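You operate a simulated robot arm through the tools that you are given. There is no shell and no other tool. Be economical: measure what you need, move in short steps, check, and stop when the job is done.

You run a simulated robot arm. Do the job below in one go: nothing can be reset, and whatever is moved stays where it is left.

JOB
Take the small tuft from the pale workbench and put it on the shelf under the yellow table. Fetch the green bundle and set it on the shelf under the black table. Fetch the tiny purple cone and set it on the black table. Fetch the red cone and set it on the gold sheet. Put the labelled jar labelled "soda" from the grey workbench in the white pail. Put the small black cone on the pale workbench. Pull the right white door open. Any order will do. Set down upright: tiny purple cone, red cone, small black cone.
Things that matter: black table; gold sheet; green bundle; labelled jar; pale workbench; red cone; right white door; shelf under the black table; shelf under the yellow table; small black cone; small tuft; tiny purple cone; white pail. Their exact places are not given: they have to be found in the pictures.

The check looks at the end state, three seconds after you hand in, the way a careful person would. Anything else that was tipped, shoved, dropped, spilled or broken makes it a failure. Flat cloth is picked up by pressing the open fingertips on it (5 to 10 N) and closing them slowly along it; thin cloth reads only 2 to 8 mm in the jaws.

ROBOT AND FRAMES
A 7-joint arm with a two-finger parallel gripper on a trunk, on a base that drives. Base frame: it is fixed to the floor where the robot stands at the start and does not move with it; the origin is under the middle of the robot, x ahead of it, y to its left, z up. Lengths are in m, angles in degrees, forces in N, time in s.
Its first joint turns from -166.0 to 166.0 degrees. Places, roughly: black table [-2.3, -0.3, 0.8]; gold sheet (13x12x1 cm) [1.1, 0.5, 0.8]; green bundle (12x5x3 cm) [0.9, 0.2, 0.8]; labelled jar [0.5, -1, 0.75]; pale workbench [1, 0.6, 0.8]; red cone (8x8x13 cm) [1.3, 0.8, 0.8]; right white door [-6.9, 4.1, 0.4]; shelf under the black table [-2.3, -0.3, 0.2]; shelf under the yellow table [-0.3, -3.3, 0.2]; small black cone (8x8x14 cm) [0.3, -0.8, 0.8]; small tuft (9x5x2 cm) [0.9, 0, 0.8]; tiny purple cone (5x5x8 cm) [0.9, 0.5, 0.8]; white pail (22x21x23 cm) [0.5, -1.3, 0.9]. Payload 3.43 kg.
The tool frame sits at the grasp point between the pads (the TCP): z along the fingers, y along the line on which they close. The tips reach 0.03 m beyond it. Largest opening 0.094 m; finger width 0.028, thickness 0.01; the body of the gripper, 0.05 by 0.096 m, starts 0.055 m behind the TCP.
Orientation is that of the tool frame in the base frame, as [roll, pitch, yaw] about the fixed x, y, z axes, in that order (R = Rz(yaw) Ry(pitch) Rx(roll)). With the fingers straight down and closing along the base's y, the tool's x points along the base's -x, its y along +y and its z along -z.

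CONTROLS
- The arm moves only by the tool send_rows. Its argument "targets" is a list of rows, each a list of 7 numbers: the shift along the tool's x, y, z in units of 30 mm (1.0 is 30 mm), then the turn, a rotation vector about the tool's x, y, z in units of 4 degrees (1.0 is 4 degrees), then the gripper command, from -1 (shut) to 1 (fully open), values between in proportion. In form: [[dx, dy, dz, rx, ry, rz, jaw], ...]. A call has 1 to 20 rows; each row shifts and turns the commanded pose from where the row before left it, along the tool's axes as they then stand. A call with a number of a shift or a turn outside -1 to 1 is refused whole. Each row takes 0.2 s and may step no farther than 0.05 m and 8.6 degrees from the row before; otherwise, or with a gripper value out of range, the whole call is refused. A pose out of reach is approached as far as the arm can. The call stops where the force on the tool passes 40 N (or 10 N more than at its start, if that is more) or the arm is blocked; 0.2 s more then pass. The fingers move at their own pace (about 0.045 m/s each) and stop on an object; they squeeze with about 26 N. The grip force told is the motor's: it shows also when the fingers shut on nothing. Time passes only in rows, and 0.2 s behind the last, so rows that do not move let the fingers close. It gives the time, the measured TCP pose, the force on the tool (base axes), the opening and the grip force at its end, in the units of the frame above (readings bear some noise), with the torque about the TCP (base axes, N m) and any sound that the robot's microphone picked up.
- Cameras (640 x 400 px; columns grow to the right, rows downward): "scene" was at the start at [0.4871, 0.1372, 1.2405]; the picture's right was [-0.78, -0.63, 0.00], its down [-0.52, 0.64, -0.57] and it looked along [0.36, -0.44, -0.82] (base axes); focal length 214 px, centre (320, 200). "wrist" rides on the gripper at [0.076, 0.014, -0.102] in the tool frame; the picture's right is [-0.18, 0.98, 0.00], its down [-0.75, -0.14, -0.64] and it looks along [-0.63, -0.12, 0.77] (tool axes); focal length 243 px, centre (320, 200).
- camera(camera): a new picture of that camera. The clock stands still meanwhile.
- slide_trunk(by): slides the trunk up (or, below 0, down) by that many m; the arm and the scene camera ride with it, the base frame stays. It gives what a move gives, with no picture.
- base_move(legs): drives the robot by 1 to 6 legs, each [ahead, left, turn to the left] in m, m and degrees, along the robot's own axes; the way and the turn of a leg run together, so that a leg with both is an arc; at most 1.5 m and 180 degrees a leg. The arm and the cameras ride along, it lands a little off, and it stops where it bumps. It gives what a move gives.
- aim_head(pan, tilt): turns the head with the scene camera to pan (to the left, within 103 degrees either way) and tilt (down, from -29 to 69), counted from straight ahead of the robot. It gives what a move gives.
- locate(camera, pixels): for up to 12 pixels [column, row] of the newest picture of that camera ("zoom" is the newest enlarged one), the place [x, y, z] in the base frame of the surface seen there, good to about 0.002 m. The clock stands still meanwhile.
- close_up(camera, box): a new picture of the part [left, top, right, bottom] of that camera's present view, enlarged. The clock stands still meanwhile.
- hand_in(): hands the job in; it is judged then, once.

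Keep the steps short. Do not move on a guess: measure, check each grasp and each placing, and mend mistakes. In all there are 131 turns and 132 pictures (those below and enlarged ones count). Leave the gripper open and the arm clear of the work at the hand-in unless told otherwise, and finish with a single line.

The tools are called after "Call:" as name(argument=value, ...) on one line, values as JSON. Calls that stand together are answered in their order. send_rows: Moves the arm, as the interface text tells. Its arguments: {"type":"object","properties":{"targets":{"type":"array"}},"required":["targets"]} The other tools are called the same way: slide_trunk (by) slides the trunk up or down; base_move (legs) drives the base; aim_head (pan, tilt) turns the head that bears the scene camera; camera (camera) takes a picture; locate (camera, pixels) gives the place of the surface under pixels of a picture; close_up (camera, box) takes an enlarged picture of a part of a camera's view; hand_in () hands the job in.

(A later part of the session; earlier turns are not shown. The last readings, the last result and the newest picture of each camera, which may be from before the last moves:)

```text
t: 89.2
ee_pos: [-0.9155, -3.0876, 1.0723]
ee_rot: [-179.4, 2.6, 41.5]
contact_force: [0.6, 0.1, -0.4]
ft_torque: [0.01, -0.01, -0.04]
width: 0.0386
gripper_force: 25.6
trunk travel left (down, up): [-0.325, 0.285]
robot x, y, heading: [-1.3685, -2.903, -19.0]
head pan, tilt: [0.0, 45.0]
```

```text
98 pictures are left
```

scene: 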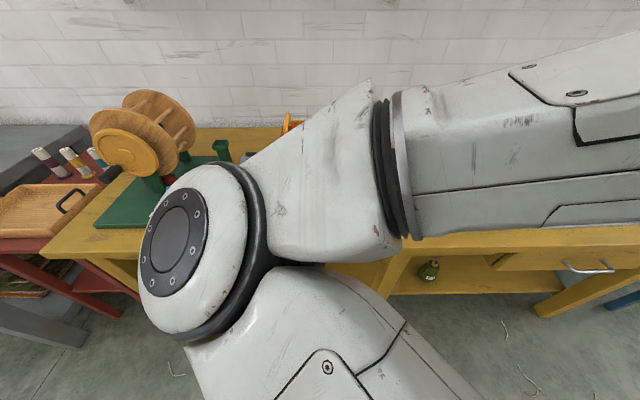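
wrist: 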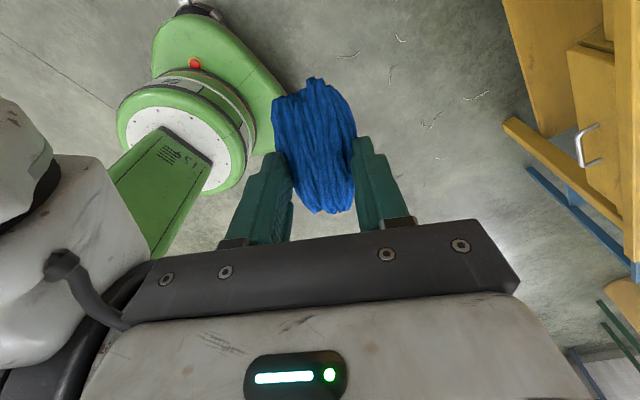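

The shelf is visible at (400–560, 285) in the scene view. Measure it, legs, and underside.

Call:
locate(camera="scene", pixels=[[470, 275], [520, 280], [470, 293], [560, 300], [385, 275], [460, 245], [540, 235], [590, 268], [430, 268], [445, 290], [480, 262], [400, 290]])

Call:
close_up(camera="scene", box=[360, 210, 640, 385])

```text
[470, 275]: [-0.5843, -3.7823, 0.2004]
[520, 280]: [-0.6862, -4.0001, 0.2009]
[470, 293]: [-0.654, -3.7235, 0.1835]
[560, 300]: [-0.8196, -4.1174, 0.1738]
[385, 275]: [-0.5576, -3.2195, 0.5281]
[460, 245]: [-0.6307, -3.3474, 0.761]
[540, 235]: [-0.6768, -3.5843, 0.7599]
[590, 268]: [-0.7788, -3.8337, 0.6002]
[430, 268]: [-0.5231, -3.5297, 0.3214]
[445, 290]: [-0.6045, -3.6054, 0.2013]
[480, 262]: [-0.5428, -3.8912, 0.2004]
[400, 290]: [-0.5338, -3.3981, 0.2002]
```

```text
2.29 times, centred on (500, 298) of scene
```

zoom: 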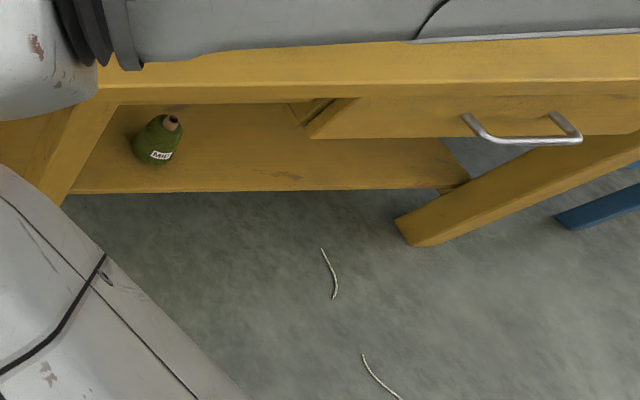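

Shelf top is z 0.200, front edge near (-0.654,-3.72), tabletop overhangs ~9.5 cm. I'll stand 0.85 m off the target (-0.57,-3.75) and turn the tool so the camera is on the forward side.

Call:
base_move(legs=[[0.188, -0.549, 0]])

Call:
send_rows(targets=[[0, 0, 0, 0, 0, 1, -1], [0, 0, 0, 0, 0, 1, -1], [0, 0, 0, 0, 0, 1, -1], [0, 0, 0, 0, 0, 1, -1], [0, 0, 0, 0, 0, 1, -1], [0, 0, 0, 0, 0, 1, -1], [0, 0, 0, 0, 0, 1, -1], [0, 0, 0, 0, 0, 1, -1], [0, 0, 0, 0, 0, 1, -1], [0, 0, 0, 0, 0, 1, -1], [0, 0, 0, 0, 0, 1, -1], [0, 0, 0, 0, 0, 1, -1], [0, 0, 0, 0, 0, 1, -1], [0, 0, 0, 0, 0, 1, -1], [0, 0, 0, 0, 0, 1, -1]])

Call:
camera(camera="scene")

```text
t: 92.5
ee_pos: [-0.9127, -3.6717, 1.0722]
ee_rot: [-179.3, 2.7, 41.8]
contact_force: [-0.2, 0.4, -0.2]
ft_torque: [-0.01, 0.03, 0.0]
width: 0.0388
gripper_force: 25.5
trunk travel left (down, up): [-0.325, 0.285]
robot x, y, heading: [-1.3699, -3.4901, -18.6]
head pan, tilt: [0.0, 45.0]
```

```text
t: 95.8
ee_pos: [-0.9144, -3.671, 1.0724]
ee_rot: [178.0, 1.9, -18.3]
contact_force: [0.2, 0.6, 0.6]
ft_torque: [-0.01, -0.02, 0.04]
width: 0.0389
gripper_force: 26.4
trunk travel left (down, up): [-0.325, 0.285]
robot x, y, heading: [-1.3682, -3.4871, -18.8]
head pan, tilt: [0.0, 45.0]
```

```text
96 pictures are left
```

scene: 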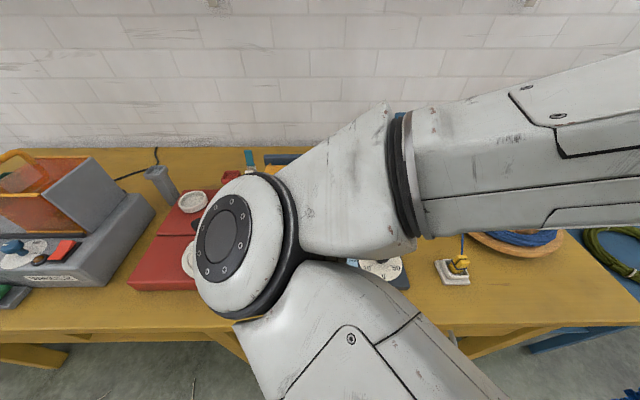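

Check where the elbow and forearm are in space relative to the table.

Call:
locate(camera="scene", pixels=[[225, 240], [300, 200], [380, 130], [350, 350], [500, 170], [520, 325], [430, 325], [200, 330], [270, 300], [430, 380]])

```text
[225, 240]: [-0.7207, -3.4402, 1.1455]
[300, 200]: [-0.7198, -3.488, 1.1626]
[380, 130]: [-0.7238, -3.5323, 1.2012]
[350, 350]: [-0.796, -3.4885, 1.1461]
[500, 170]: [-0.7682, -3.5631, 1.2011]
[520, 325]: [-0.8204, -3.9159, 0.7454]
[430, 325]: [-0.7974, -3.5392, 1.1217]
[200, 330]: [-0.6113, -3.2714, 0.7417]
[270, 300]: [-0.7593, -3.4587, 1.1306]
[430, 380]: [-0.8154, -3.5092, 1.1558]
```

The elbow reaches 0.65 m ahead, so I back away 0.5 m first, lower the trunk, then extend the arm low with a 45° tilt in free space.

Call:
base_move(legs=[[-0.5, 0, 0]])

Call:
slide_trunk(by=-0.3)

Call:
send_rows(targets=[[1, 0, 0, 0, 0, 0, -1], [1, 0, 0, 0, 0, 0, -1], [1, 0, 0, 0, 0, 0, -1], [1, 0, 0, 0, 0, 0, -1], [1, 0, 0, 0, 0, 0, -1], [0, 0, 0, 0, 1, 0, -1], [0, 0, 0, 0, 1, 0, -1], [0, 0, 0, 0, 1, 0, -1], [0, 0, 0, 0, 1, 0, -1], [0, 0, 0, 0, 1, 0, -1], [0, 0, 0, 0, 1, 0, -1], [0, 0, 0, 0, 1, 0, -1], [0, 0, 0, 0, 1, 0, -1], [0, 0, 0, 0, 1, 0, -1], [0, 0, 0, 0, 1, 0, -1], [0, 0, 0, 0, 1, 0, -1]])

Call:
camera(camera="scene")

```text
t: 98.7
ee_pos: [-1.3875, -3.509, 1.0713]
ee_rot: [178.0, 1.9, -17.9]
contact_force: [-0.5, -0.2, -0.1]
ft_torque: [0.0, 0.01, -0.01]
width: 0.039
gripper_force: 25.7
trunk travel left (down, up): [-0.325, 0.285]
robot x, y, heading: [-1.842, -3.3273, -18.5]
head pan, tilt: [0.0, 45.0]
```

```text
t: 101.7
ee_pos: [-1.3885, -3.5092, 0.7738]
ee_rot: [178.0, 2.0, -17.9]
contact_force: [0.2, 0.1, -0.7]
ft_torque: [-0.02, -0.03, 0.01]
width: 0.0392
gripper_force: 26.0
trunk travel left (down, up): [-0.025, 0.585]
robot x, y, heading: [-1.8454, -3.3274, -17.8]
head pan, tilt: [0.0, 45.0]
```

```text
t: 105.0
ee_pos: [-1.2694, -3.5977, 0.7437]
ee_rot: [162.2, -29.3, -12.9]
contact_force: [0.0, 0.1, 0.0]
ft_torque: [0.0, -0.02, -0.02]
width: 0.0387
gripper_force: 26.2
out of reach, approached as far as the arm can: row 15, 16
trunk travel left (down, up): [-0.025, 0.585]
robot x, y, heading: [-1.8474, -3.3263, -18.1]
head pan, tilt: [0.0, 45.0]
stopped in row 16: the arm was blocked; the commanded pose is now the measured one
```

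```text
95 pictures are left
```

scene: 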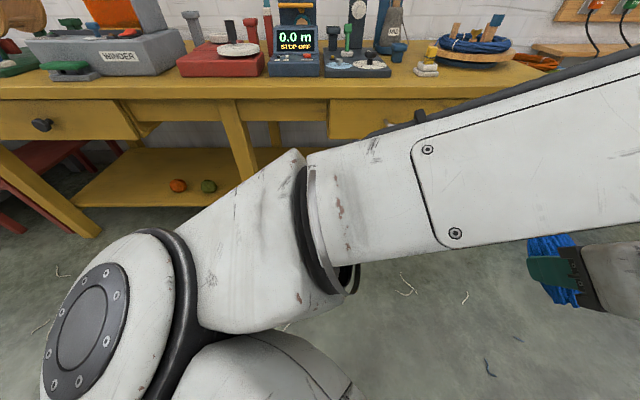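

A joint limit stopped the tilt at ~30°. I move the arm outward and down, where the wrist should have more room.

Call:
send_rows(targets=[[-0.05, -0.43, 0.95, 0, 0, 0, -1], [-0.05, -0.43, 0.95, 0, 0, 0, -1], [-0.05, -0.43, 0.95, 0, 0, 0, -1], [-0.05, -0.43, 0.95, 0, 0, 0, -1], [-0.05, -0.43, 0.95, 0, 0, 0, -1], [-0.05, -0.43, 0.95, 0, 0, 0, -1], [-0.05, -0.43, 0.95, 0, 0, 0, -1], [-0.05, -0.43, 0.95, 0, 0, 0, -1], [-0.05, -0.43, 0.95, 0, 0, 0, -1], [-0.05, -0.43, 0.95, 0, 0, 0, -1], [-0.05, -0.43, 0.95, 0, 0, 0, -1], [-0.05, -0.43, 0.95, 0, 0, 0, -1]])

Call:
camera(camera="scene")

```text
t: 107.6
ee_pos: [-1.0991, -3.5916, 0.4075]
ee_rot: [162.1, -29.4, -12.9]
contact_force: [-0.1, -0.3, 0.2]
ft_torque: [-0.01, -0.02, 0.03]
width: 0.0389
gripper_force: 26.0
trunk travel left (down, up): [-0.025, 0.585]
robot x, y, heading: [-1.8448, -3.3256, -18.1]
head pan, tilt: [0.0, 45.0]
```

```text
94 pictures are left
```

scene: 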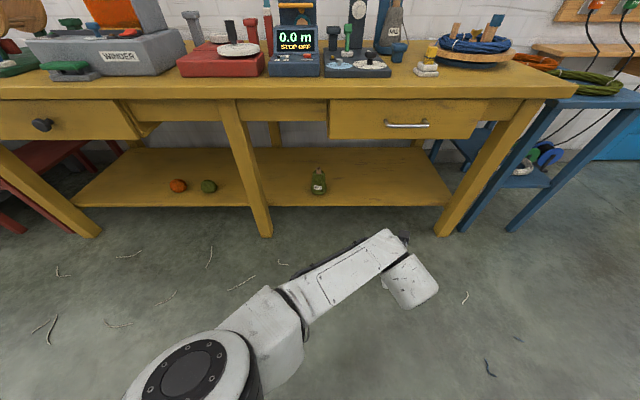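

Great view: the right bay of the shelf is free except the bottle at (318,182). Level out the sideways tilt and add forward tilt.

Call:
send_rows(targets=[[0, 0, 0, 1, 0, 0, -1], [0, 0, 0, 1, 0, 0, -1], [0, 0, 0, 1, 0, 0, -1], [0, 0, 0, 1, 0, 0, -1], [0, 0, 0, 0, 1, 0, -1], [0, 0, 0, 0, 1, 0, -1], [0, 0, 0, 0, 1, 0, -1], [0, 0, 0, 0, 1, 0, -1]])

Call:
camera(camera="wrist")

Call:
locate(camera="scene", pixels=[[400, 180], [400, 203], [410, 160], [440, 190], [270, 225], [450, 225], [318, 182], [430, 140], [400, 84], [405, 240]])

```text
t: 109.4
ee_pos: [-1.097, -3.5932, 0.4094]
ee_rot: [177.8, -45.2, -12.2]
contact_force: [0.6, 0.7, 0.6]
ft_torque: [0.0, -0.02, 0.0]
width: 0.039
gripper_force: 26.2
trunk travel left (down, up): [-0.025, 0.585]
robot x, y, heading: [-1.8435, -3.3278, -18.1]
head pan, tilt: [0.0, 45.0]
```

```text
93 pictures are left
```

wrist: 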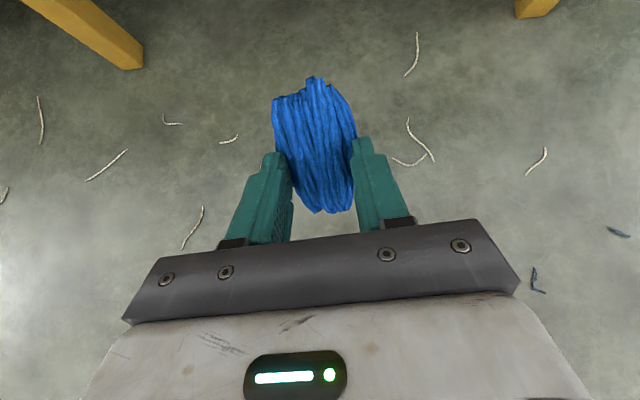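

```text
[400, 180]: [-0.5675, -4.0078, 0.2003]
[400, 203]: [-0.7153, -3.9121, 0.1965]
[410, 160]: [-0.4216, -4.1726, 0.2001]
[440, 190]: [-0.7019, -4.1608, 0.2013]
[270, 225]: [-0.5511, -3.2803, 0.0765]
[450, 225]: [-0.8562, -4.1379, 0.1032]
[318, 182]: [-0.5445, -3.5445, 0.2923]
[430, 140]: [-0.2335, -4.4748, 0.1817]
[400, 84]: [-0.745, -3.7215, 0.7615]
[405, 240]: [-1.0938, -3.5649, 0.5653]
```

Tool is tilted 45°. I check how far wrist parts stand out above the tool.

Call:
close_up(camera="scene", box=[260, 80, 500, 330])

```text
1.60 times, centred on (380, 205) of scene
```

zoom: 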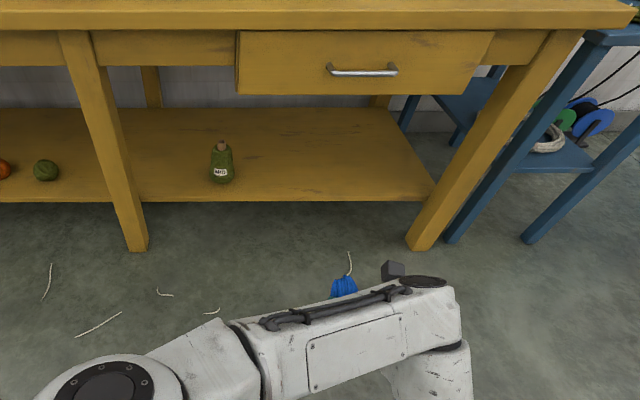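

Call:
locate(camera="zoom", pixels=[[425, 283], [390, 270], [345, 284], [440, 290], [362, 72], [330, 66], [395, 68], [350, 92], [470, 95], [350, 318], [120, 380], [370, 295]])

```text
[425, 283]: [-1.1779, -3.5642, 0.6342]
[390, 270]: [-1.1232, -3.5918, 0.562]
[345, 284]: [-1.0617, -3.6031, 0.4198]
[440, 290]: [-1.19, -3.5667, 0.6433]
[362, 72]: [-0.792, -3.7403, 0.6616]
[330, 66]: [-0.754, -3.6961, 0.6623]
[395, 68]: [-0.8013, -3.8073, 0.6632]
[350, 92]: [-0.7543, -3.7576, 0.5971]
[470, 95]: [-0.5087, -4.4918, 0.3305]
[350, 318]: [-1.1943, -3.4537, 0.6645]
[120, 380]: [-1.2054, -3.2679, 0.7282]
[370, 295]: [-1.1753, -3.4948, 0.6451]
```

Camera/wrist will stay under the drawer (z 0.60). Lower 0.12 m here, then check the elbow.

Call:
send_rows(targets=[[-0.71, 0, 0.71, 0, 0, 0, -1], [-0.71, 0, 0.71, 0, 0, 0, -1], [-0.71, 0, 0.71, 0, 0, 0, -1], [-0.71, 0, 0.71, 0, 0, 0, -1]])

Call:
camera(camera="scene")

Call:
locate(camera="scene", pixels=[[200, 340], [240, 350], [290, 290], [350, 260], [395, 255], [260, 330], [330, 290]])

```text
t: 110.4
ee_pos: [-1.0998, -3.5979, 0.2875]
ee_rot: [177.6, -45.1, -12.0]
contact_force: [0.3, 0.5, 0.1]
ft_torque: [0.01, -0.01, 0.0]
width: 0.0391
gripper_force: 25.8
trunk travel left (down, up): [-0.025, 0.585]
robot x, y, heading: [-1.8467, -3.3328, -18.3]
head pan, tilt: [0.0, 45.0]
```

```text
91 pictures are left
```

scene: 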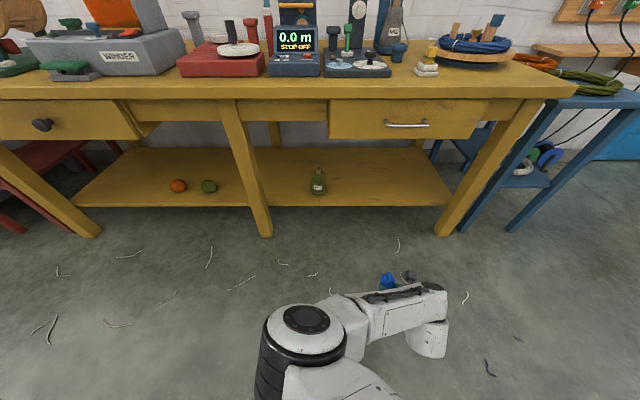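

```text
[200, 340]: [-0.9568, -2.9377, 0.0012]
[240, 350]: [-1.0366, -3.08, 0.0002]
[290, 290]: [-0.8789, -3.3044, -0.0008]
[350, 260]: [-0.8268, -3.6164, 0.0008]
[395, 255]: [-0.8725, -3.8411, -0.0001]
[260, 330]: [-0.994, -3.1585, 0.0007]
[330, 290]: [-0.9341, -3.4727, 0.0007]
```

Call:
locate(camera="scene", pixels=[[305, 318], [280, 330], [345, 300], [372, 300], [430, 290], [385, 278], [410, 277]])

```text
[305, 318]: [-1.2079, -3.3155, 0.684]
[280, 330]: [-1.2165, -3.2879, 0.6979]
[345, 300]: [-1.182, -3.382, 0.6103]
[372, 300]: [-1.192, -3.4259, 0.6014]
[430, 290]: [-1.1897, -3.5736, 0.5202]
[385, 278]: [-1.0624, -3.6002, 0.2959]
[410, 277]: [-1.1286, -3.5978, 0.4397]
```

The elbow would come too near the drawer; stretch the arm 0.15 m farther forward in free space first.

Call:
send_rows(targets=[[0.885, 0, 0.885, 0, 0, 0, -1], [0.885, 0, 0.885, 0, 0, 0, -1], [0.885, 0, 0.885, 0, 0, 0, -1], [0.885, 0, 0.885, 0, 0, 0, -1]])

Call:
camera(camera="scene")

```text
t: 111.4
ee_pos: [-0.9515, -3.6338, 0.2905]
ee_rot: [177.7, -45.2, -12.1]
contact_force: [-0.3, 0.3, -0.5]
ft_torque: [-0.02, -0.02, 0.01]
width: 0.0388
gripper_force: 26.1
trunk travel left (down, up): [-0.025, 0.585]
robot x, y, heading: [-1.8423, -3.3254, -18.3]
head pan, tilt: [0.0, 45.0]
```

```text
90 pictures are left
```

scene: 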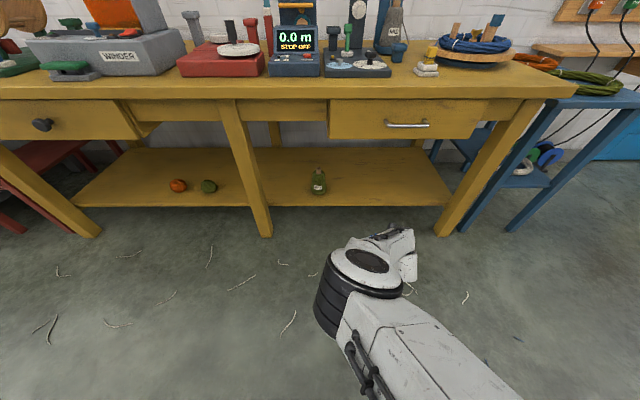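

Call:
locate(camera="scene", pixels=[[365, 260], [340, 265], [400, 260], [340, 250], [400, 240], [375, 240], [330, 290], [440, 350]])

Call:
camera(camera="wrist")

```text
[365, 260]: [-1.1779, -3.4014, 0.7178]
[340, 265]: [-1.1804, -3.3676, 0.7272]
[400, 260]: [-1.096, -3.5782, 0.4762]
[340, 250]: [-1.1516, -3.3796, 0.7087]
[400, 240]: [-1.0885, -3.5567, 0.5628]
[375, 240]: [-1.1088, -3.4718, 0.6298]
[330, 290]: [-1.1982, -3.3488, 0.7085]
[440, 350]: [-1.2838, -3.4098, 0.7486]
```

```text
89 pictures are left
```

wrist: 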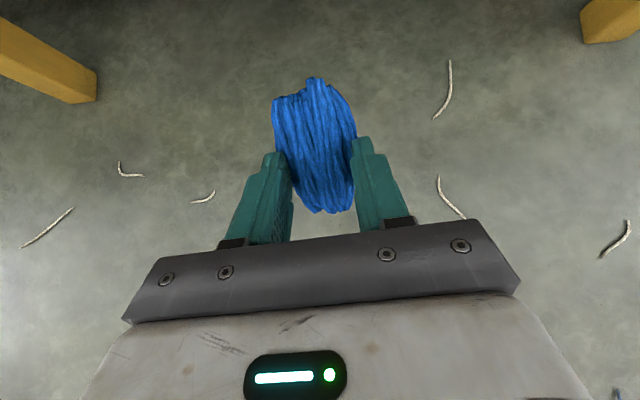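

Now the elbow trails the TCP by 0.27 m. Drive forward 0.40 m so the tuft is over the shelf.

Call:
base_move(legs=[[0.4, 0, 0]])

Call:
camera(camera="wrist")

Call:
camera(camera="scene")

```text
t: 113.9
ee_pos: [-0.5831, -3.7497, 0.2792]
ee_rot: [177.6, -44.1, -12.0]
contact_force: [-0.7, 0.1, -0.6]
ft_torque: [0.0, 0.0, 0.04]
width: 0.0388
gripper_force: 26.3
trunk travel left (down, up): [-0.025, 0.585]
robot x, y, heading: [-1.4682, -3.4508, -18.0]
head pan, tilt: [0.0, 45.0]
```

```text
88 pictures are left
```

wrist: 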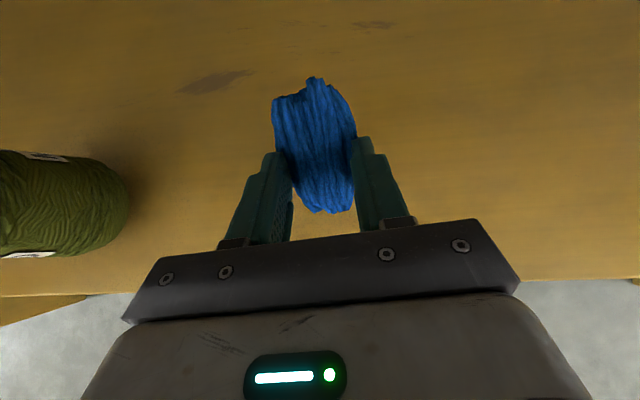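

```text
87 pictures are left
```

scene: 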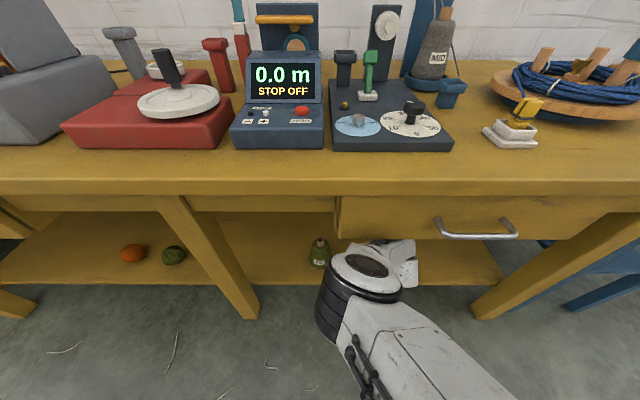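

Tuft is over the shelf, well clear of the bottle. Lower 2 cm and open slowly.

Call:
send_rows(targets=[[-0.2, 0, 0.2, 0, 0, 0, -1], [-0.2, 0, 0.2, 0, 0, 0, -1], [-0.05, 0, 0.05, 0, 0, 0, -1], [0, 0, 0, 0, 0, 0, -1]])

Call:
camera(camera="wrist")

Call:
locate(camera="wrist", pixels=[[320, 205], [315, 95], [340, 210], [300, 265]])

```text
t: 114.9
ee_pos: [-0.5847, -3.7518, 0.2582]
ee_rot: [177.6, -44.0, -12.0]
contact_force: [-0.5, 0.0, 0.3]
ft_torque: [0.02, 0.0, -0.04]
width: 0.039
gripper_force: 25.9
trunk travel left (down, up): [-0.025, 0.585]
robot x, y, heading: [-1.4643, -3.4483, -17.9]
head pan, tilt: [0.0, 45.0]
```

```text
86 pictures are left
```

wrist: 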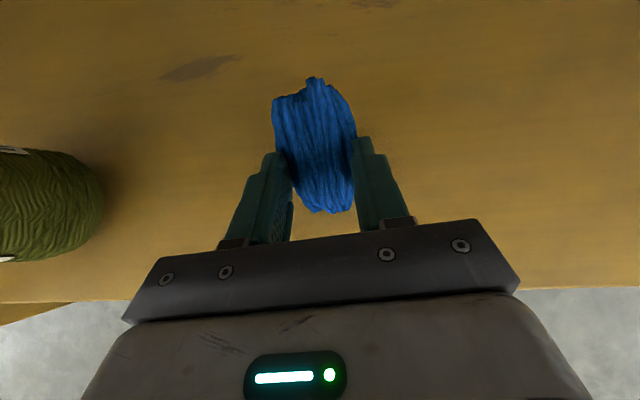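

```text
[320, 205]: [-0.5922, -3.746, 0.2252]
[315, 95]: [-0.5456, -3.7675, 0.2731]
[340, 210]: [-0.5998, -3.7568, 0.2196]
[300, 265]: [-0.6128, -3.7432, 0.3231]
```

Close to the shelf. Lower 5 mm more, open, then back straight out along the tool.

Call:
send_rows(targets=[[-0.1, 0, 0.1, 0, 0, 0, -1], [0, 0, 0, 0, 0, 0, -0.2], [0, 0, 0, 0, 0, 0, 0.1], [0, 0, 0, 0, 0, 0, 0.5], [0, 0, 0, 0, 0, 0, 0.8], [0, 0, 0, 0, 0, 0, 0.8], [0, 0, -0.5, 0, 0, 0, 0.8], [0, 0, -0.8, 0, 0, 0, 0.8], [0, 0, -0.8, 0, 0, 0, 0.8]])

Call:
camera(camera="wrist")

```text
t: 116.9
ee_pos: [-0.6281, -3.7385, 0.3005]
ee_rot: [177.6, -44.0, -12.1]
contact_force: [0.3, 0.0, -1.2]
ft_torque: [0.0, 0.0, -0.05]
width: 0.0848
gripper_force: 0.0
trunk travel left (down, up): [-0.025, 0.585]
robot x, y, heading: [-1.4678, -3.4462, -18.0]
head pan, tilt: [0.0, 45.0]
```

```text
85 pictures are left
```

wrist: 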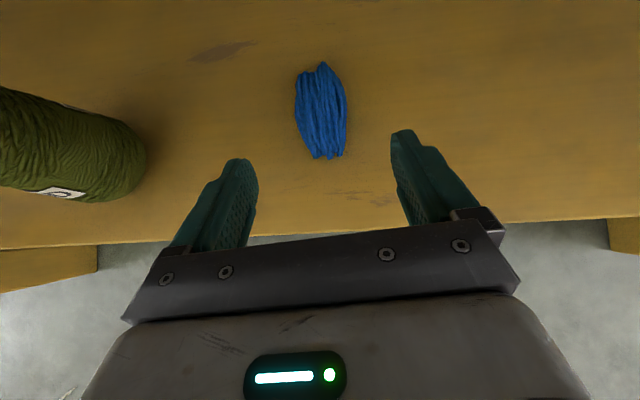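

Tuft lies on the shelf. Back out 0.6 m, raise the trunk, then undo the tilt and re-stow the arm.

Call:
base_move(legs=[[-0.6, 0, 0]])

Call:
close_up(camera="scene", box=[240, 60, 560, 260])

Call:
slide_trunk(by=0.3)

Call:
send_rows(targets=[[0, 0, -1, 0, 0, 0, 1], [0, 0, -1, 0, 0, 0, 1], [0, 0, -1, 0, 0, 0, 1], [0, 0, -1, 0, 0, 0, 1], [0, 0, -1, 0, 0, 0, 1], [0, 0, -1, 0, -1, 0, 1], [0, 0, -1, 0, -1, 0, 1], [0, 0, -1, 0, -1, 0, 1], [0, 0, -1, 0, -1, 0, 1], [0, 0, -1, 0, -1, 0, 1], [0, 0, -1, 0, -1, 0, 1], [0, 0, -1, 0, -1, 0, 1], [0, 0, -1, 0, -1, 0, 1], [0, 0, -1, 0, -1, 0, 1], [0, 0, -1, 0, -1, 0, 1], [0, 0, -1, 0, -1, 0, 1]])

Call:
send_rows(targets=[[0, 0, 0, 0, 0, -1, 1], [0, 0, 0, 0, 0, -1, 1], [0, 0, 0, 0, 0, -1, 1], [0, 0, 0, 0, 0, -1, 1], [0, 0, 0, 0, 0, -1, 1], [0, 0, 0, 0, 0, -1, 1], [0, 0, 0, 0, 0, -1, 1], [0, 0, 0, 0, 0, -1, 1], [0, 0, 0, 0, 0, -1, 1], [0, 0, 0, 0, 0, -1, 1], [0, 0, 0, 0, 0, -1, 1], [0, 0, 0, 0, 0, -1, 1], [0, 0, 0, 0, 0, -1, 1], [0, 0, 0, 0, 0, -1, 1], [0, 0, 0, 0, 0, -1, 1], [0, 0, 0, 0, 0, -1, 1], [0, 0, 0, 0, 0, -1, 1], [0, 0, 0, 0, 0, -1, 1], [0, 0, 0, 0, 0, -1, 1], [0, 0, 0, 0, 0, -1, 1]])

```text
t: 120.3
ee_pos: [-1.196, -3.5473, 0.2993]
ee_rot: [177.7, -44.0, -11.5]
contact_force: [-0.2, 0.4, 1.2]
ft_torque: [0.03, -0.03, -0.02]
width: 0.0845
gripper_force: 0.0
trunk travel left (down, up): [-0.025, 0.585]
robot x, y, heading: [-2.0424, -3.2708, -17.4]
head pan, tilt: [0.0, 45.0]
```

```text
2.00 times, centred on (400, 160) of scene
```

zoom: 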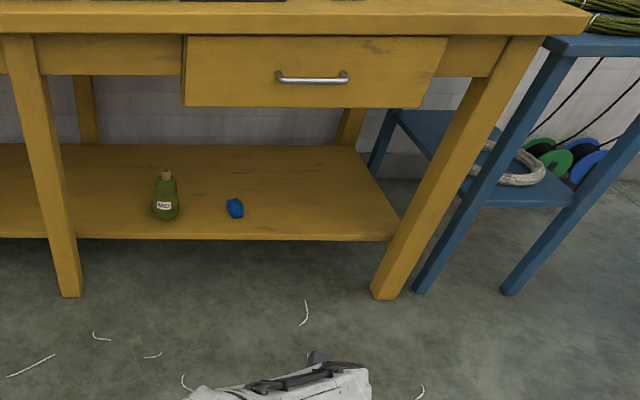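

```text
t: 123.3
ee_pos: [-1.1961, -3.5476, 0.5996]
ee_rot: [177.8, -44.0, -11.3]
contact_force: [0.0, 0.3, -0.5]
ft_torque: [-0.01, -0.05, 0.02]
width: 0.0847
gripper_force: 0.0
trunk travel left (down, up): [-0.325, 0.285]
robot x, y, heading: [-2.0434, -3.2698, -17.2]
head pan, tilt: [0.0, 45.0]
```

```text
t: 125.6
ee_pos: [-1.4396, -3.5467, 0.7993]
ee_rot: [170.7, -16.4, -13.2]
contact_force: [0.1, -0.1, 0.3]
ft_torque: [0.0, -0.01, 0.02]
width: 0.094
gripper_force: 0.0
trunk travel left (down, up): [-0.325, 0.285]
robot x, y, heading: [-2.0396, -3.2701, -17.0]
head pan, tilt: [0.0, 45.0]
stopped in row 11: the arm was blocked; the commanded pose is now the measured one
```

```text
t: 129.8
ee_pos: [-1.4382, -3.5447, 0.7995]
ee_rot: [162.0, 5.8, 64.7]
contact_force: [-0.6, 1.0, -1.0]
ft_torque: [0.0, 0.01, -0.01]
width: 0.0942
gripper_force: 0.1
trunk travel left (down, up): [-0.325, 0.285]
robot x, y, heading: [-2.0378, -3.2692, -17.2]
head pan, tilt: [0.0, 45.0]
```

Tuft confirmed on the shelf. The arm hit a joint limit but it's fine: now level the tool and finish turning it, raising to z≈1.1.

Call:
send_rows(targets=[[0, 0, 0, 0.9, 0.3, 0, 1], [0, 0, 0, 0.9, 0.3, 0, 1], [0, 0, 0, 0.9, 0.3, 0, 1], [0, 0, 0, 0.9, 0.3, 0, 1], [0, 0, 0, 0.9, 0.3, 0, 1], [0, 0, -1, 0, 0, -1, 1], [0, 0, -1, 0, 0, -1, 1], [0, 0, -1, 0, 0, -1, 1], [0, 0, -1, 0, 0, -1, 1], [0, 0, -1, 0, 0, -1, 1], [0, 0, -1, 0, 0, -1, 1], [0, 0, -1, 0, 0, -1, 1], [0, 0, -1, 0, 0, -1, 1], [0, 0, -1, 0, 0, -1, 1], [0, 0, 0, 0, 0, -1, 1], [0, 0, 0, 0, 0, -1, 1], [0, 0, 0, 0, 0, -1, 1], [0, 0, 0, 0, 0, -1, 1], [0, 0, 0, 0, 0, -1, 1], [0, 0, 0, 0, 0, -1, 1]])

Call:
send_rows(targets=[[0, 0, 0, 0, 0, -1, 1], [0, 0, 0, 0, 0, -1, 1], [0, 0, 0, 0, 0, -1, 1], [0, 0, 0, 0, 0, -1, 1], [0, 0, 0, 0, 0, -1, 1], [0, 0, 0, 0, 0, -1, 1], [0, 0, 0, 0, 0, -1, 1], [0, 0, 0, 0, 0, -1, 1], [0, 0, 0, 0, 0, -1, 1], [0, 0, 0, 0, 0, -0.5, 1]])

Call:
aim_head(pan=65, tilt=25)

Call:
camera(camera="scene")

```text
t: 134.0
ee_pos: [-1.4379, -3.5451, 1.0693]
ee_rot: [179.9, -0.1, 125.7]
contact_force: [-0.2, 1.0, -0.2]
ft_torque: [0.06, -0.01, 0.02]
width: 0.0941
gripper_force: 0.1
trunk travel left (down, up): [-0.325, 0.285]
robot x, y, heading: [-2.0388, -3.2666, -17.2]
head pan, tilt: [0.0, 45.0]
```

```text
t: 136.2
ee_pos: [-1.4387, -3.5463, 1.0693]
ee_rot: [179.9, 0.0, 163.6]
contact_force: [-0.4, -0.3, -0.8]
ft_torque: [0.0, 0.02, 0.02]
width: 0.0939
gripper_force: 0.0
trunk travel left (down, up): [-0.325, 0.285]
robot x, y, heading: [-2.0384, -3.2663, -17.3]
head pan, tilt: [0.0, 45.0]
```

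```text
t: 137.5
ee_pos: [-1.4393, -3.5453, 1.0686]
ee_rot: [179.9, 0.0, 163.6]
contact_force: [0.1, -0.4, -0.7]
ft_torque: [-0.03, -0.02, 0.0]
width: 0.0938
gripper_force: 0.1
trunk travel left (down, up): [-0.325, 0.285]
robot x, y, heading: [-2.0401, -3.2652, -17.2]
head pan, tilt: [65.0, 25.0]
```

```text
83 pictures are left
```

scene: 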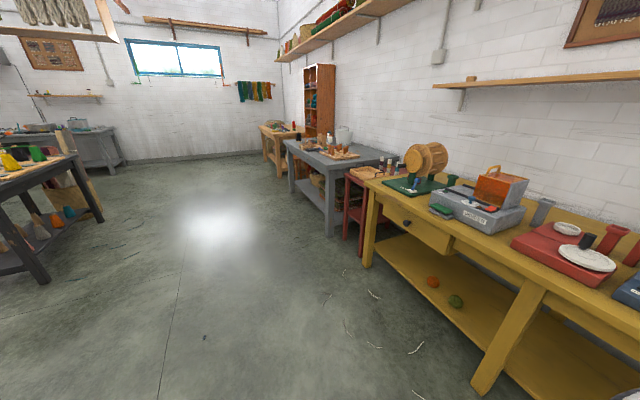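

Floor is clear. Drive left along the tables, then forward to the grey workbench.

Call:
base_move(legs=[[0.3, 0, 0], [0.1, 1.4, 0], [0.0, 1.42, 0], [0.5, 0, 0]])

Call:
aim_head(pan=-10, tilt=40)

Call:
camera(camera="scene")

Call:
camera(camera="wrist")

```text
t: 155.3
ee_pos: [0.2499, -1.1603, 1.0681]
ee_rot: [179.9, 0.0, 162.6]
contact_force: [0.5, -0.5, 0.2]
ft_torque: [0.01, 0.01, 0.02]
width: 0.094
gripper_force: 0.0
trunk travel left (down, up): [-0.325, 0.285]
robot x, y, heading: [-0.3483, -0.8733, -18.5]
head pan, tilt: [65.0, 25.0]
```

```text
t: 156.7
ee_pos: [0.2496, -1.1611, 1.0691]
ee_rot: [179.9, -0.1, 162.6]
contact_force: [0.4, 0.2, -0.1]
ft_torque: [-0.01, 0.01, 0.0]
width: 0.0937
gripper_force: 0.1
trunk travel left (down, up): [-0.325, 0.285]
robot x, y, heading: [-0.3484, -0.875, -17.8]
head pan, tilt: [-10.0, 40.0]
```

```text
82 pictures are left
```

scene: 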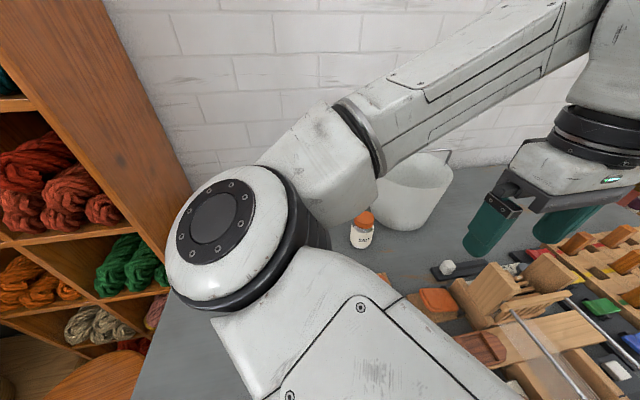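

```text
81 pictures are left
```

wrist: 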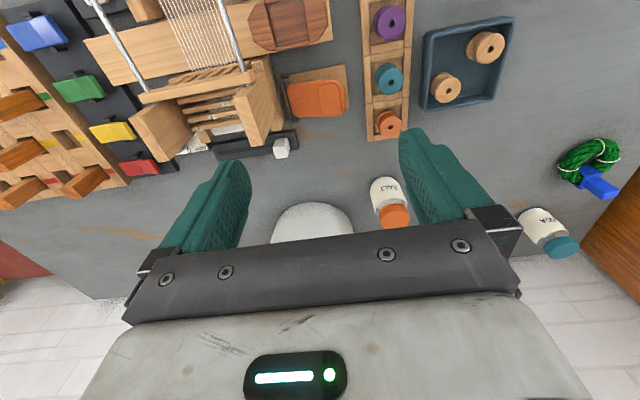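

I see SALT at (390,200) and a teal-lid jar at (550,230). Read its label and measure; also the pail.

Call:
close_up(camera="wrist", box=[470, 130, 640, 280])

Call:
locate(camera="wrist", pixels=[[565, 245], [545, 225], [530, 215], [590, 160], [600, 185], [315, 215], [393, 215], [345, 225], [290, 225], [520, 170], [625, 200]])

```text
2.67 times, centred on (555, 205) of wrist
```

zoom: 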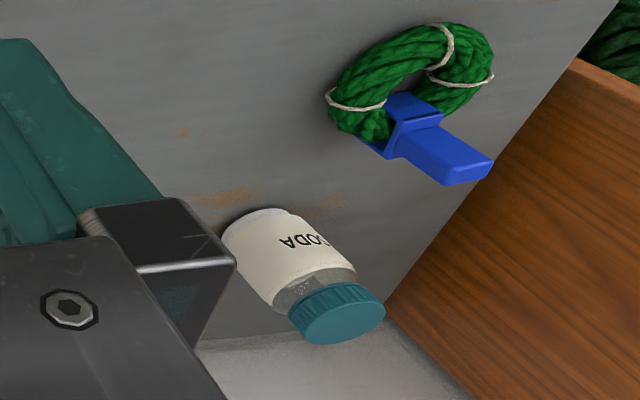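

```text
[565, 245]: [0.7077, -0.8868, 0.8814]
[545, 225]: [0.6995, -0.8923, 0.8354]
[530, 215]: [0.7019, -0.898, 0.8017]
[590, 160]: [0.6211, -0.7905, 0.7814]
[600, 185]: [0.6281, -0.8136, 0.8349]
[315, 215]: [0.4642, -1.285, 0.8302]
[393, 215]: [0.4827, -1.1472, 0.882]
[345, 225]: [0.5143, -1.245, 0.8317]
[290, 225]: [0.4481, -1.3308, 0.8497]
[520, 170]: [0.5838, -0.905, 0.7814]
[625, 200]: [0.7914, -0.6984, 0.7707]
```

It is the SODA jar at about (0.715,-0.885), too far from here. Shift the gripper left and up, then drive 0.15 m closer.

Call:
send_rows(targets=[[0, 1, -0.3, 0, 0, 0, 1], [0, 1, -0.3, 0, 0, 0, 1], [0, 1, -0.3, 0, 0, 0, 1], [0, 1, -0.3, 0, 0, 0, 1], [0, 1, -0.3, 0, 0, 0, 1], [0, 1, -0.3, 0, 0, 0, 1], [0, 1, 0, 0, 0, 0, 1], [0, 1, 0, 0, 0, 0, 1], [0, 1, 0, 0, 0, 0, 1]])

Call:
base_move(legs=[[0.15, 0, 0]])

Call:
camera(camera="wrist")

Call:
camera(camera="scene")

```text
t: 157.6
ee_pos: [0.2528, -1.1297, 1.0904]
ee_rot: [-178.1, -1.4, 151.4]
contact_force: [0.0, 0.0, 0.1]
ft_torque: [-0.02, 0.02, 0.04]
width: 0.0939
gripper_force: 0.1
trunk travel left (down, up): [-0.325, 0.285]
robot x, y, heading: [-0.3477, -0.8709, -18.2]
head pan, tilt: [-10.0, 40.0]
stopped in row 4: the arm was blocked; the commanded pose is now the measured one
```

```text
t: 159.0
ee_pos: [0.3988, -1.1779, 1.0908]
ee_rot: [-178.2, -1.4, 151.5]
contact_force: [-0.6, -0.4, 0.7]
ft_torque: [-0.01, -0.04, 0.0]
width: 0.0937
gripper_force: 0.0
trunk travel left (down, up): [-0.325, 0.285]
robot x, y, heading: [-0.2041, -0.9195, -18.2]
head pan, tilt: [-10.0, 40.0]
```

```text
79 pictures are left
```

wrist: 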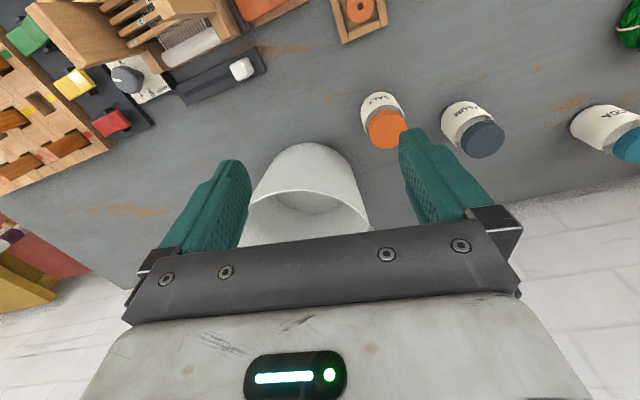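

```text
78 pictures are left
```

scene: 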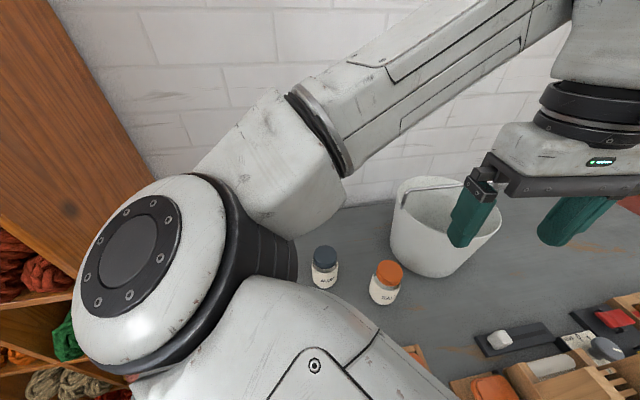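

Arm was blocked; check whether the elbow is near the wood shelf.

Call:
locate(camera="scene", pixels=[[85, 290], [150, 190], [130, 270], [100, 130], [60, 200], [290, 215], [60, 320], [130, 385], [325, 255], [430, 190], [402, 200], [480, 250]])

```text
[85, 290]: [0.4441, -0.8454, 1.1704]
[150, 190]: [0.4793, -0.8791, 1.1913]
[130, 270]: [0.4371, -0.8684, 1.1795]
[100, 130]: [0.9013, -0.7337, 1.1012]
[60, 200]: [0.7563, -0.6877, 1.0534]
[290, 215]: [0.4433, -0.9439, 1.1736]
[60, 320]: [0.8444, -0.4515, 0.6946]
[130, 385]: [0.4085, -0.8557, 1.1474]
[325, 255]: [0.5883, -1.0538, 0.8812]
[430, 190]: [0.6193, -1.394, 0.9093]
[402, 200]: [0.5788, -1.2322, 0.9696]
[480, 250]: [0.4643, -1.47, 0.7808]
```

Elbow has 0.3 m clearance to the shelf, so it was a joint limit in the folded pose. I extend outward first, then go left over the jar.

Call:
send_rows(targets=[[-0.93, 0.18, 0, 0, 0, 0, 1], [-0.93, 0.18, 0, 0, 0, 0, 1], [-0.93, 0.18, 0, 0, 0, 0, 1], [-0.93, 0.18, 0, 0, 0, 0, 1], [-0.93, 0.18, 0, 0, 0, 0, 1], [-0.93, 0.18, 0, 0, 0, 0, 1], [-0.93, 0.18, 0, 0, 0, 0, 1], [0.146, 0.95, 0, 0, 0, 0, 1], [0.146, 0.95, 0, 0, 0, 0, 1], [0.146, 0.95, 0, 0, 0, 0, 1], [0.146, 0.95, 0, 0, 0, 0, 1], [0.146, 0.95, 0, 0, 0, 0, 1], [0.146, 0.95, 0, 0, 0, 0, 1]])

Call:
camera(camera="wrist")

Call:
camera(camera="scene")

```text
t: 162.0
ee_pos: [0.6379, -1.1358, 1.0759]
ee_rot: [-177.9, -1.5, 145.1]
contact_force: [-0.5, 1.2, -0.7]
ft_torque: [0.03, 0.0, 0.01]
width: 0.0942
gripper_force: 0.1
trunk travel left (down, up): [-0.325, 0.285]
robot x, y, heading: [-0.1992, -0.9266, -17.9]
head pan, tilt: [-10.0, 40.0]
stopped in row 13: the arm was blocked; the commanded pose is now the measured one
```

```text
77 pictures are left
```

wrist: 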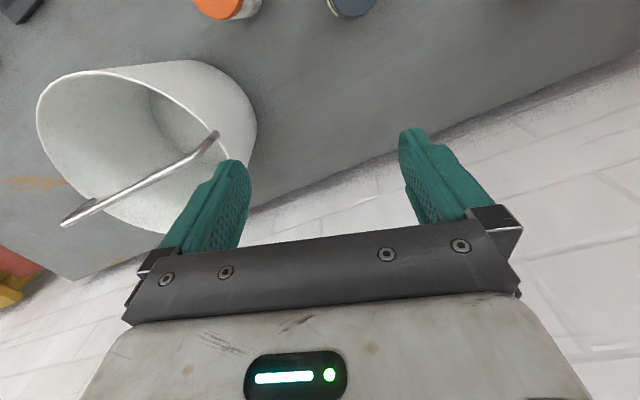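

```text
76 pictures are left
```

scene: 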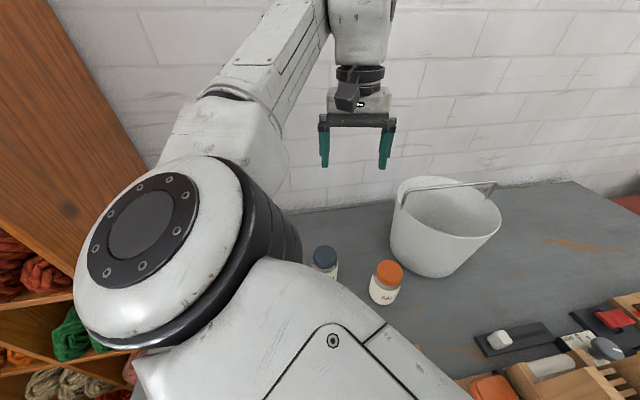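

Leftward motion drags the yaw down, indicating a wrist joint limit. The jar is round, so I turn the tool 44° that way, then move left.

Call:
send_rows(targets=[[0, 0, 0, 0, 0, 1, 1], [0, 0, 0, 0, 0, 1, 1], [0, 0, 0, 0, 0, 1, 1], [0, 0, 0, 0, 0, 1, 1], [0, 0, 0, 0, 0, 1, 1], [0, 0, 0, 0, 0, 1, 1], [0, 0, 0, 0, 0, 1, 1], [0, 0, 0, 0, 0, 1, 1], [0, 0, 0, 0, 0, 1, 1], [0, 0, 0, 0, 0, 1, 1], [0, 0, 0, 0, 0, 1, 1]])

```text
t: 164.4
ee_pos: [0.6375, -1.135, 1.0767]
ee_rot: [-177.5, 0.3, 101.0]
contact_force: [-0.3, 0.2, -0.9]
ft_torque: [-0.01, -0.02, 0.02]
width: 0.0939
gripper_force: 0.0
trunk travel left (down, up): [-0.325, 0.285]
robot x, y, heading: [-0.2038, -0.9259, -17.9]
head pan, tilt: [-10.0, 40.0]
```

Call:
send_rows(targets=[[0, 0, 0, -0.62, 0, 0, 1], [0.854, 0.46, 0, 0, 0, 0, 1], [0.854, 0.46, 0, 0, 0, 0, 1], [0.854, 0.46, 0, 0, 0, 0, 1], [0.854, 0.46, 0, 0, 0, 0, 1], [0.854, 0.46, 0, 0, 0, 0, 1], [0.854, 0.46, 0, 0, 0, 0, 1], [0.854, 0.46, 0, 0, 0, 0, 1], [0.854, 0.46, 0, 0, 0, 0, 1], [0.854, 0.46, 0, 0, 0, 0, 1]])

Call:
camera(camera="wrist")

```text
t: 165.6
ee_pos: [0.6634, -1.1146, 1.073]
ee_rot: [-180.0, 0.2, 92.2]
contact_force: [0.0, -0.5, 0.8]
ft_torque: [0.01, 0.0, -0.02]
width: 0.0939
gripper_force: 0.0
trunk travel left (down, up): [-0.325, 0.285]
robot x, y, heading: [-0.2012, -0.9202, -18.0]
head pan, tilt: [-10.0, 40.0]
stopped in row 5: the arm was blocked; the commanded pose is now the measured one
```

```text
75 pictures are left
```

wrist: 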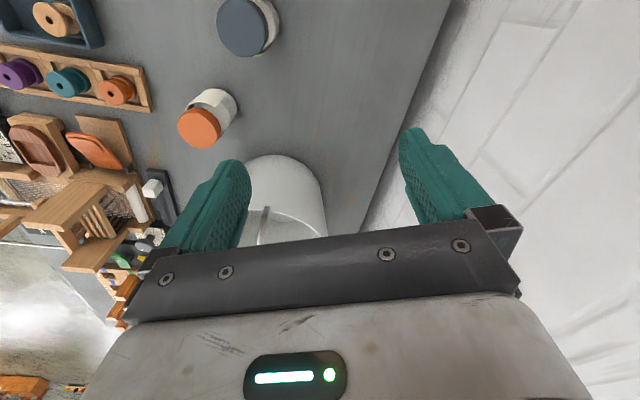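

Left motion is limited in this arm posture, so I instead turn the base 15° left, which swings the gripper over the jar at z 1.07 (everything there is below 0.97).

Call:
base_move(legs=[[0, 0, 15]])

Call:
camera(camera="wrist")

Call:
camera(camera="scene")

```text
t: 166.9
ee_pos: [0.6831, -0.8827, 1.0737]
ee_rot: [-179.9, 0.3, 107.4]
contact_force: [0.1, -0.3, -0.4]
ft_torque: [-0.01, 0.03, 0.03]
width: 0.0938
gripper_force: 0.1
trunk travel left (down, up): [-0.325, 0.285]
robot x, y, heading: [-0.201, -0.9226, -3.1]
head pan, tilt: [-10.0, 40.0]
```

```text
74 pictures are left
```

wrist: 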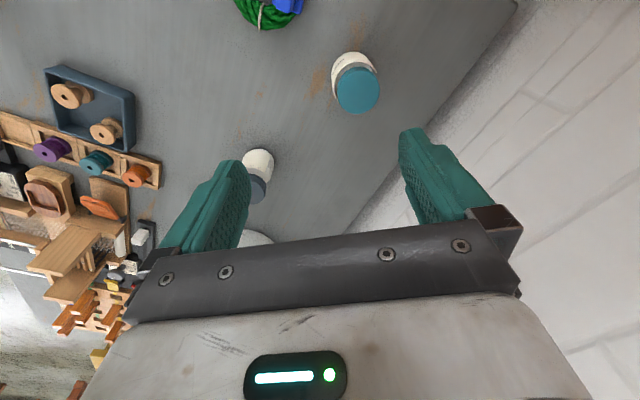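

```text
73 pictures are left
```

scene: 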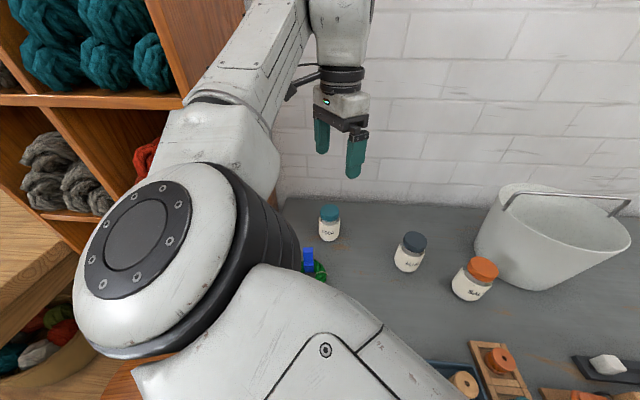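

Call:
locate(camera="wrist", pixels=[[358, 92], [338, 90], [378, 88], [358, 74], [358, 112], [350, 60]])

Call:
locate(camera="scene", pixels=[[195, 100], [230, 60], [180, 90], [215, 30], [240, 110], [160, 200], [548, 190], [635, 210], [490, 200], [580, 240], [560, 275]])

```text
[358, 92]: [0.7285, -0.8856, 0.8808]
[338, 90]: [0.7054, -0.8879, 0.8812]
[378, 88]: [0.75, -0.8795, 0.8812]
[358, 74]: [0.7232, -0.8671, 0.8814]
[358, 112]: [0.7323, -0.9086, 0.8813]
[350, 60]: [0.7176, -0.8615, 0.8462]
```

```text
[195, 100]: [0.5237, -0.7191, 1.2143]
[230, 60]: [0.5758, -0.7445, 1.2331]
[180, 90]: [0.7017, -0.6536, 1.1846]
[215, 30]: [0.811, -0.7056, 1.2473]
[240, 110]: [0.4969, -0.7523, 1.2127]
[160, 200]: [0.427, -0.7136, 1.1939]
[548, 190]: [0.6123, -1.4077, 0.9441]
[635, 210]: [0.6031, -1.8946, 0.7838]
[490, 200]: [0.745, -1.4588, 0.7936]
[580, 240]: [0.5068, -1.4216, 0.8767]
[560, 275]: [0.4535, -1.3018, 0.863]
```

Lid centre (0.728,-0.887), top 0.881. Align and lower to z≈0.843, then close.

Call:
send_rows(targets=[[-0.29, 0.7, 0, 0, 0, 0, 1], [-0.29, 0.69, 0, 0, 0, 0, 1], [0, 0, 0.9, 0, 0, 0, 1], [0, 0, 0.9, 0, 0, 0, 1], [0, 0, 0.9, 0, 0, 0, 1], [0, 0, 0.9, 0, 0, 0, 1]])

Call:
camera(camera="wrist")

```text
t: 168.3
ee_pos: [0.7276, -0.8869, 0.9672]
ee_rot: [180.0, 0.2, 107.4]
contact_force: [-0.7, -0.2, 0.0]
ft_torque: [-0.04, 0.0, -0.02]
width: 0.0938
gripper_force: 0.1
trunk travel left (down, up): [-0.325, 0.285]
robot x, y, heading: [-0.2024, -0.9209, -3.0]
head pan, tilt: [-10.0, 40.0]
```

```text
72 pictures are left
```

wrist: 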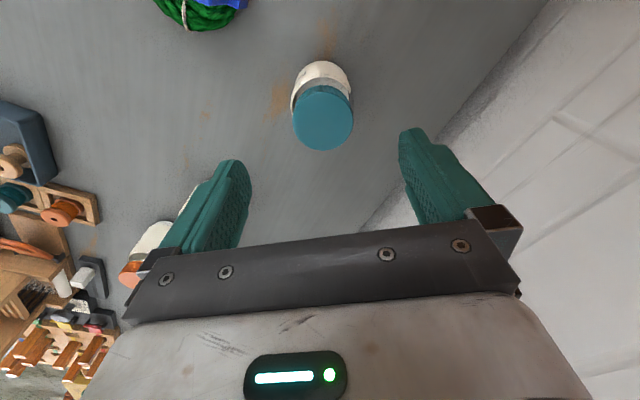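

Centred. Lower 0.124 m and grip.

Call:
send_rows(targets=[[0, 0, 0.9, 0, 0, 0, 1], [0, 0, 0.9, 0, 0, 0, 1], [0, 0, 0.9, 0, 0, 0, 1], [0, 0, 0.9, 0, 0, 0, 1], [0, 0, 0.5, 0, 0, 0, 1], [0, 0, 0, 0, 0, 0, 0.3], [0, 0, 0, 0, 0, 0, -0.2], [0, 0, 0, 0, 0, 0, -0.6], [0, 0, 0, 0, 0, 0, -1], [0, 0, 0, 0, 0, 0, -1], [0, 0, 0, 0, 0, 0, -1]])

Call:
send_rows(targets=[[0, 0, -0.5, 0, 0, 0, -1], [0, 0, -0.9, 0, 0, 0, -1], [0, 0, -0.9, 0, 0, 0, -1], [0, 0, -0.9, 0, 0, 0, -1]])

Call:
camera(camera="wrist")

```text
t: 170.7
ee_pos: [0.7296, -0.8891, 0.8426]
ee_rot: [179.9, 0.2, 107.3]
contact_force: [0.3, -0.1, 0.2]
ft_torque: [-0.03, -0.07, 0.01]
width: 0.0579
gripper_force: 25.5
trunk travel left (down, up): [-0.325, 0.285]
robot x, y, heading: [-0.2029, -0.9206, -3.0]
head pan, tilt: [-10.0, 40.0]
```

```text
t: 171.7
ee_pos: [0.7292, -0.8873, 0.9385]
ee_rot: [180.0, 0.1, 107.4]
contact_force: [-0.4, -0.1, -1.8]
ft_torque: [-0.01, 0.01, -0.02]
width: 0.0579
gripper_force: 26.1
trunk travel left (down, up): [-0.325, 0.285]
robot x, y, heading: [-0.2058, -0.924, -3.1]
head pan, tilt: [-10.0, 40.0]
```

```text
71 pictures are left
```

wrist: 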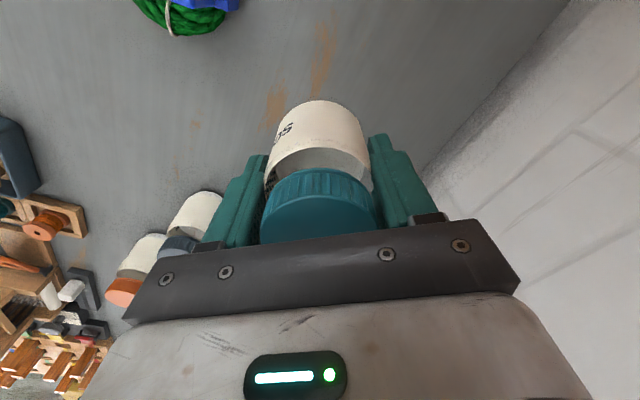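

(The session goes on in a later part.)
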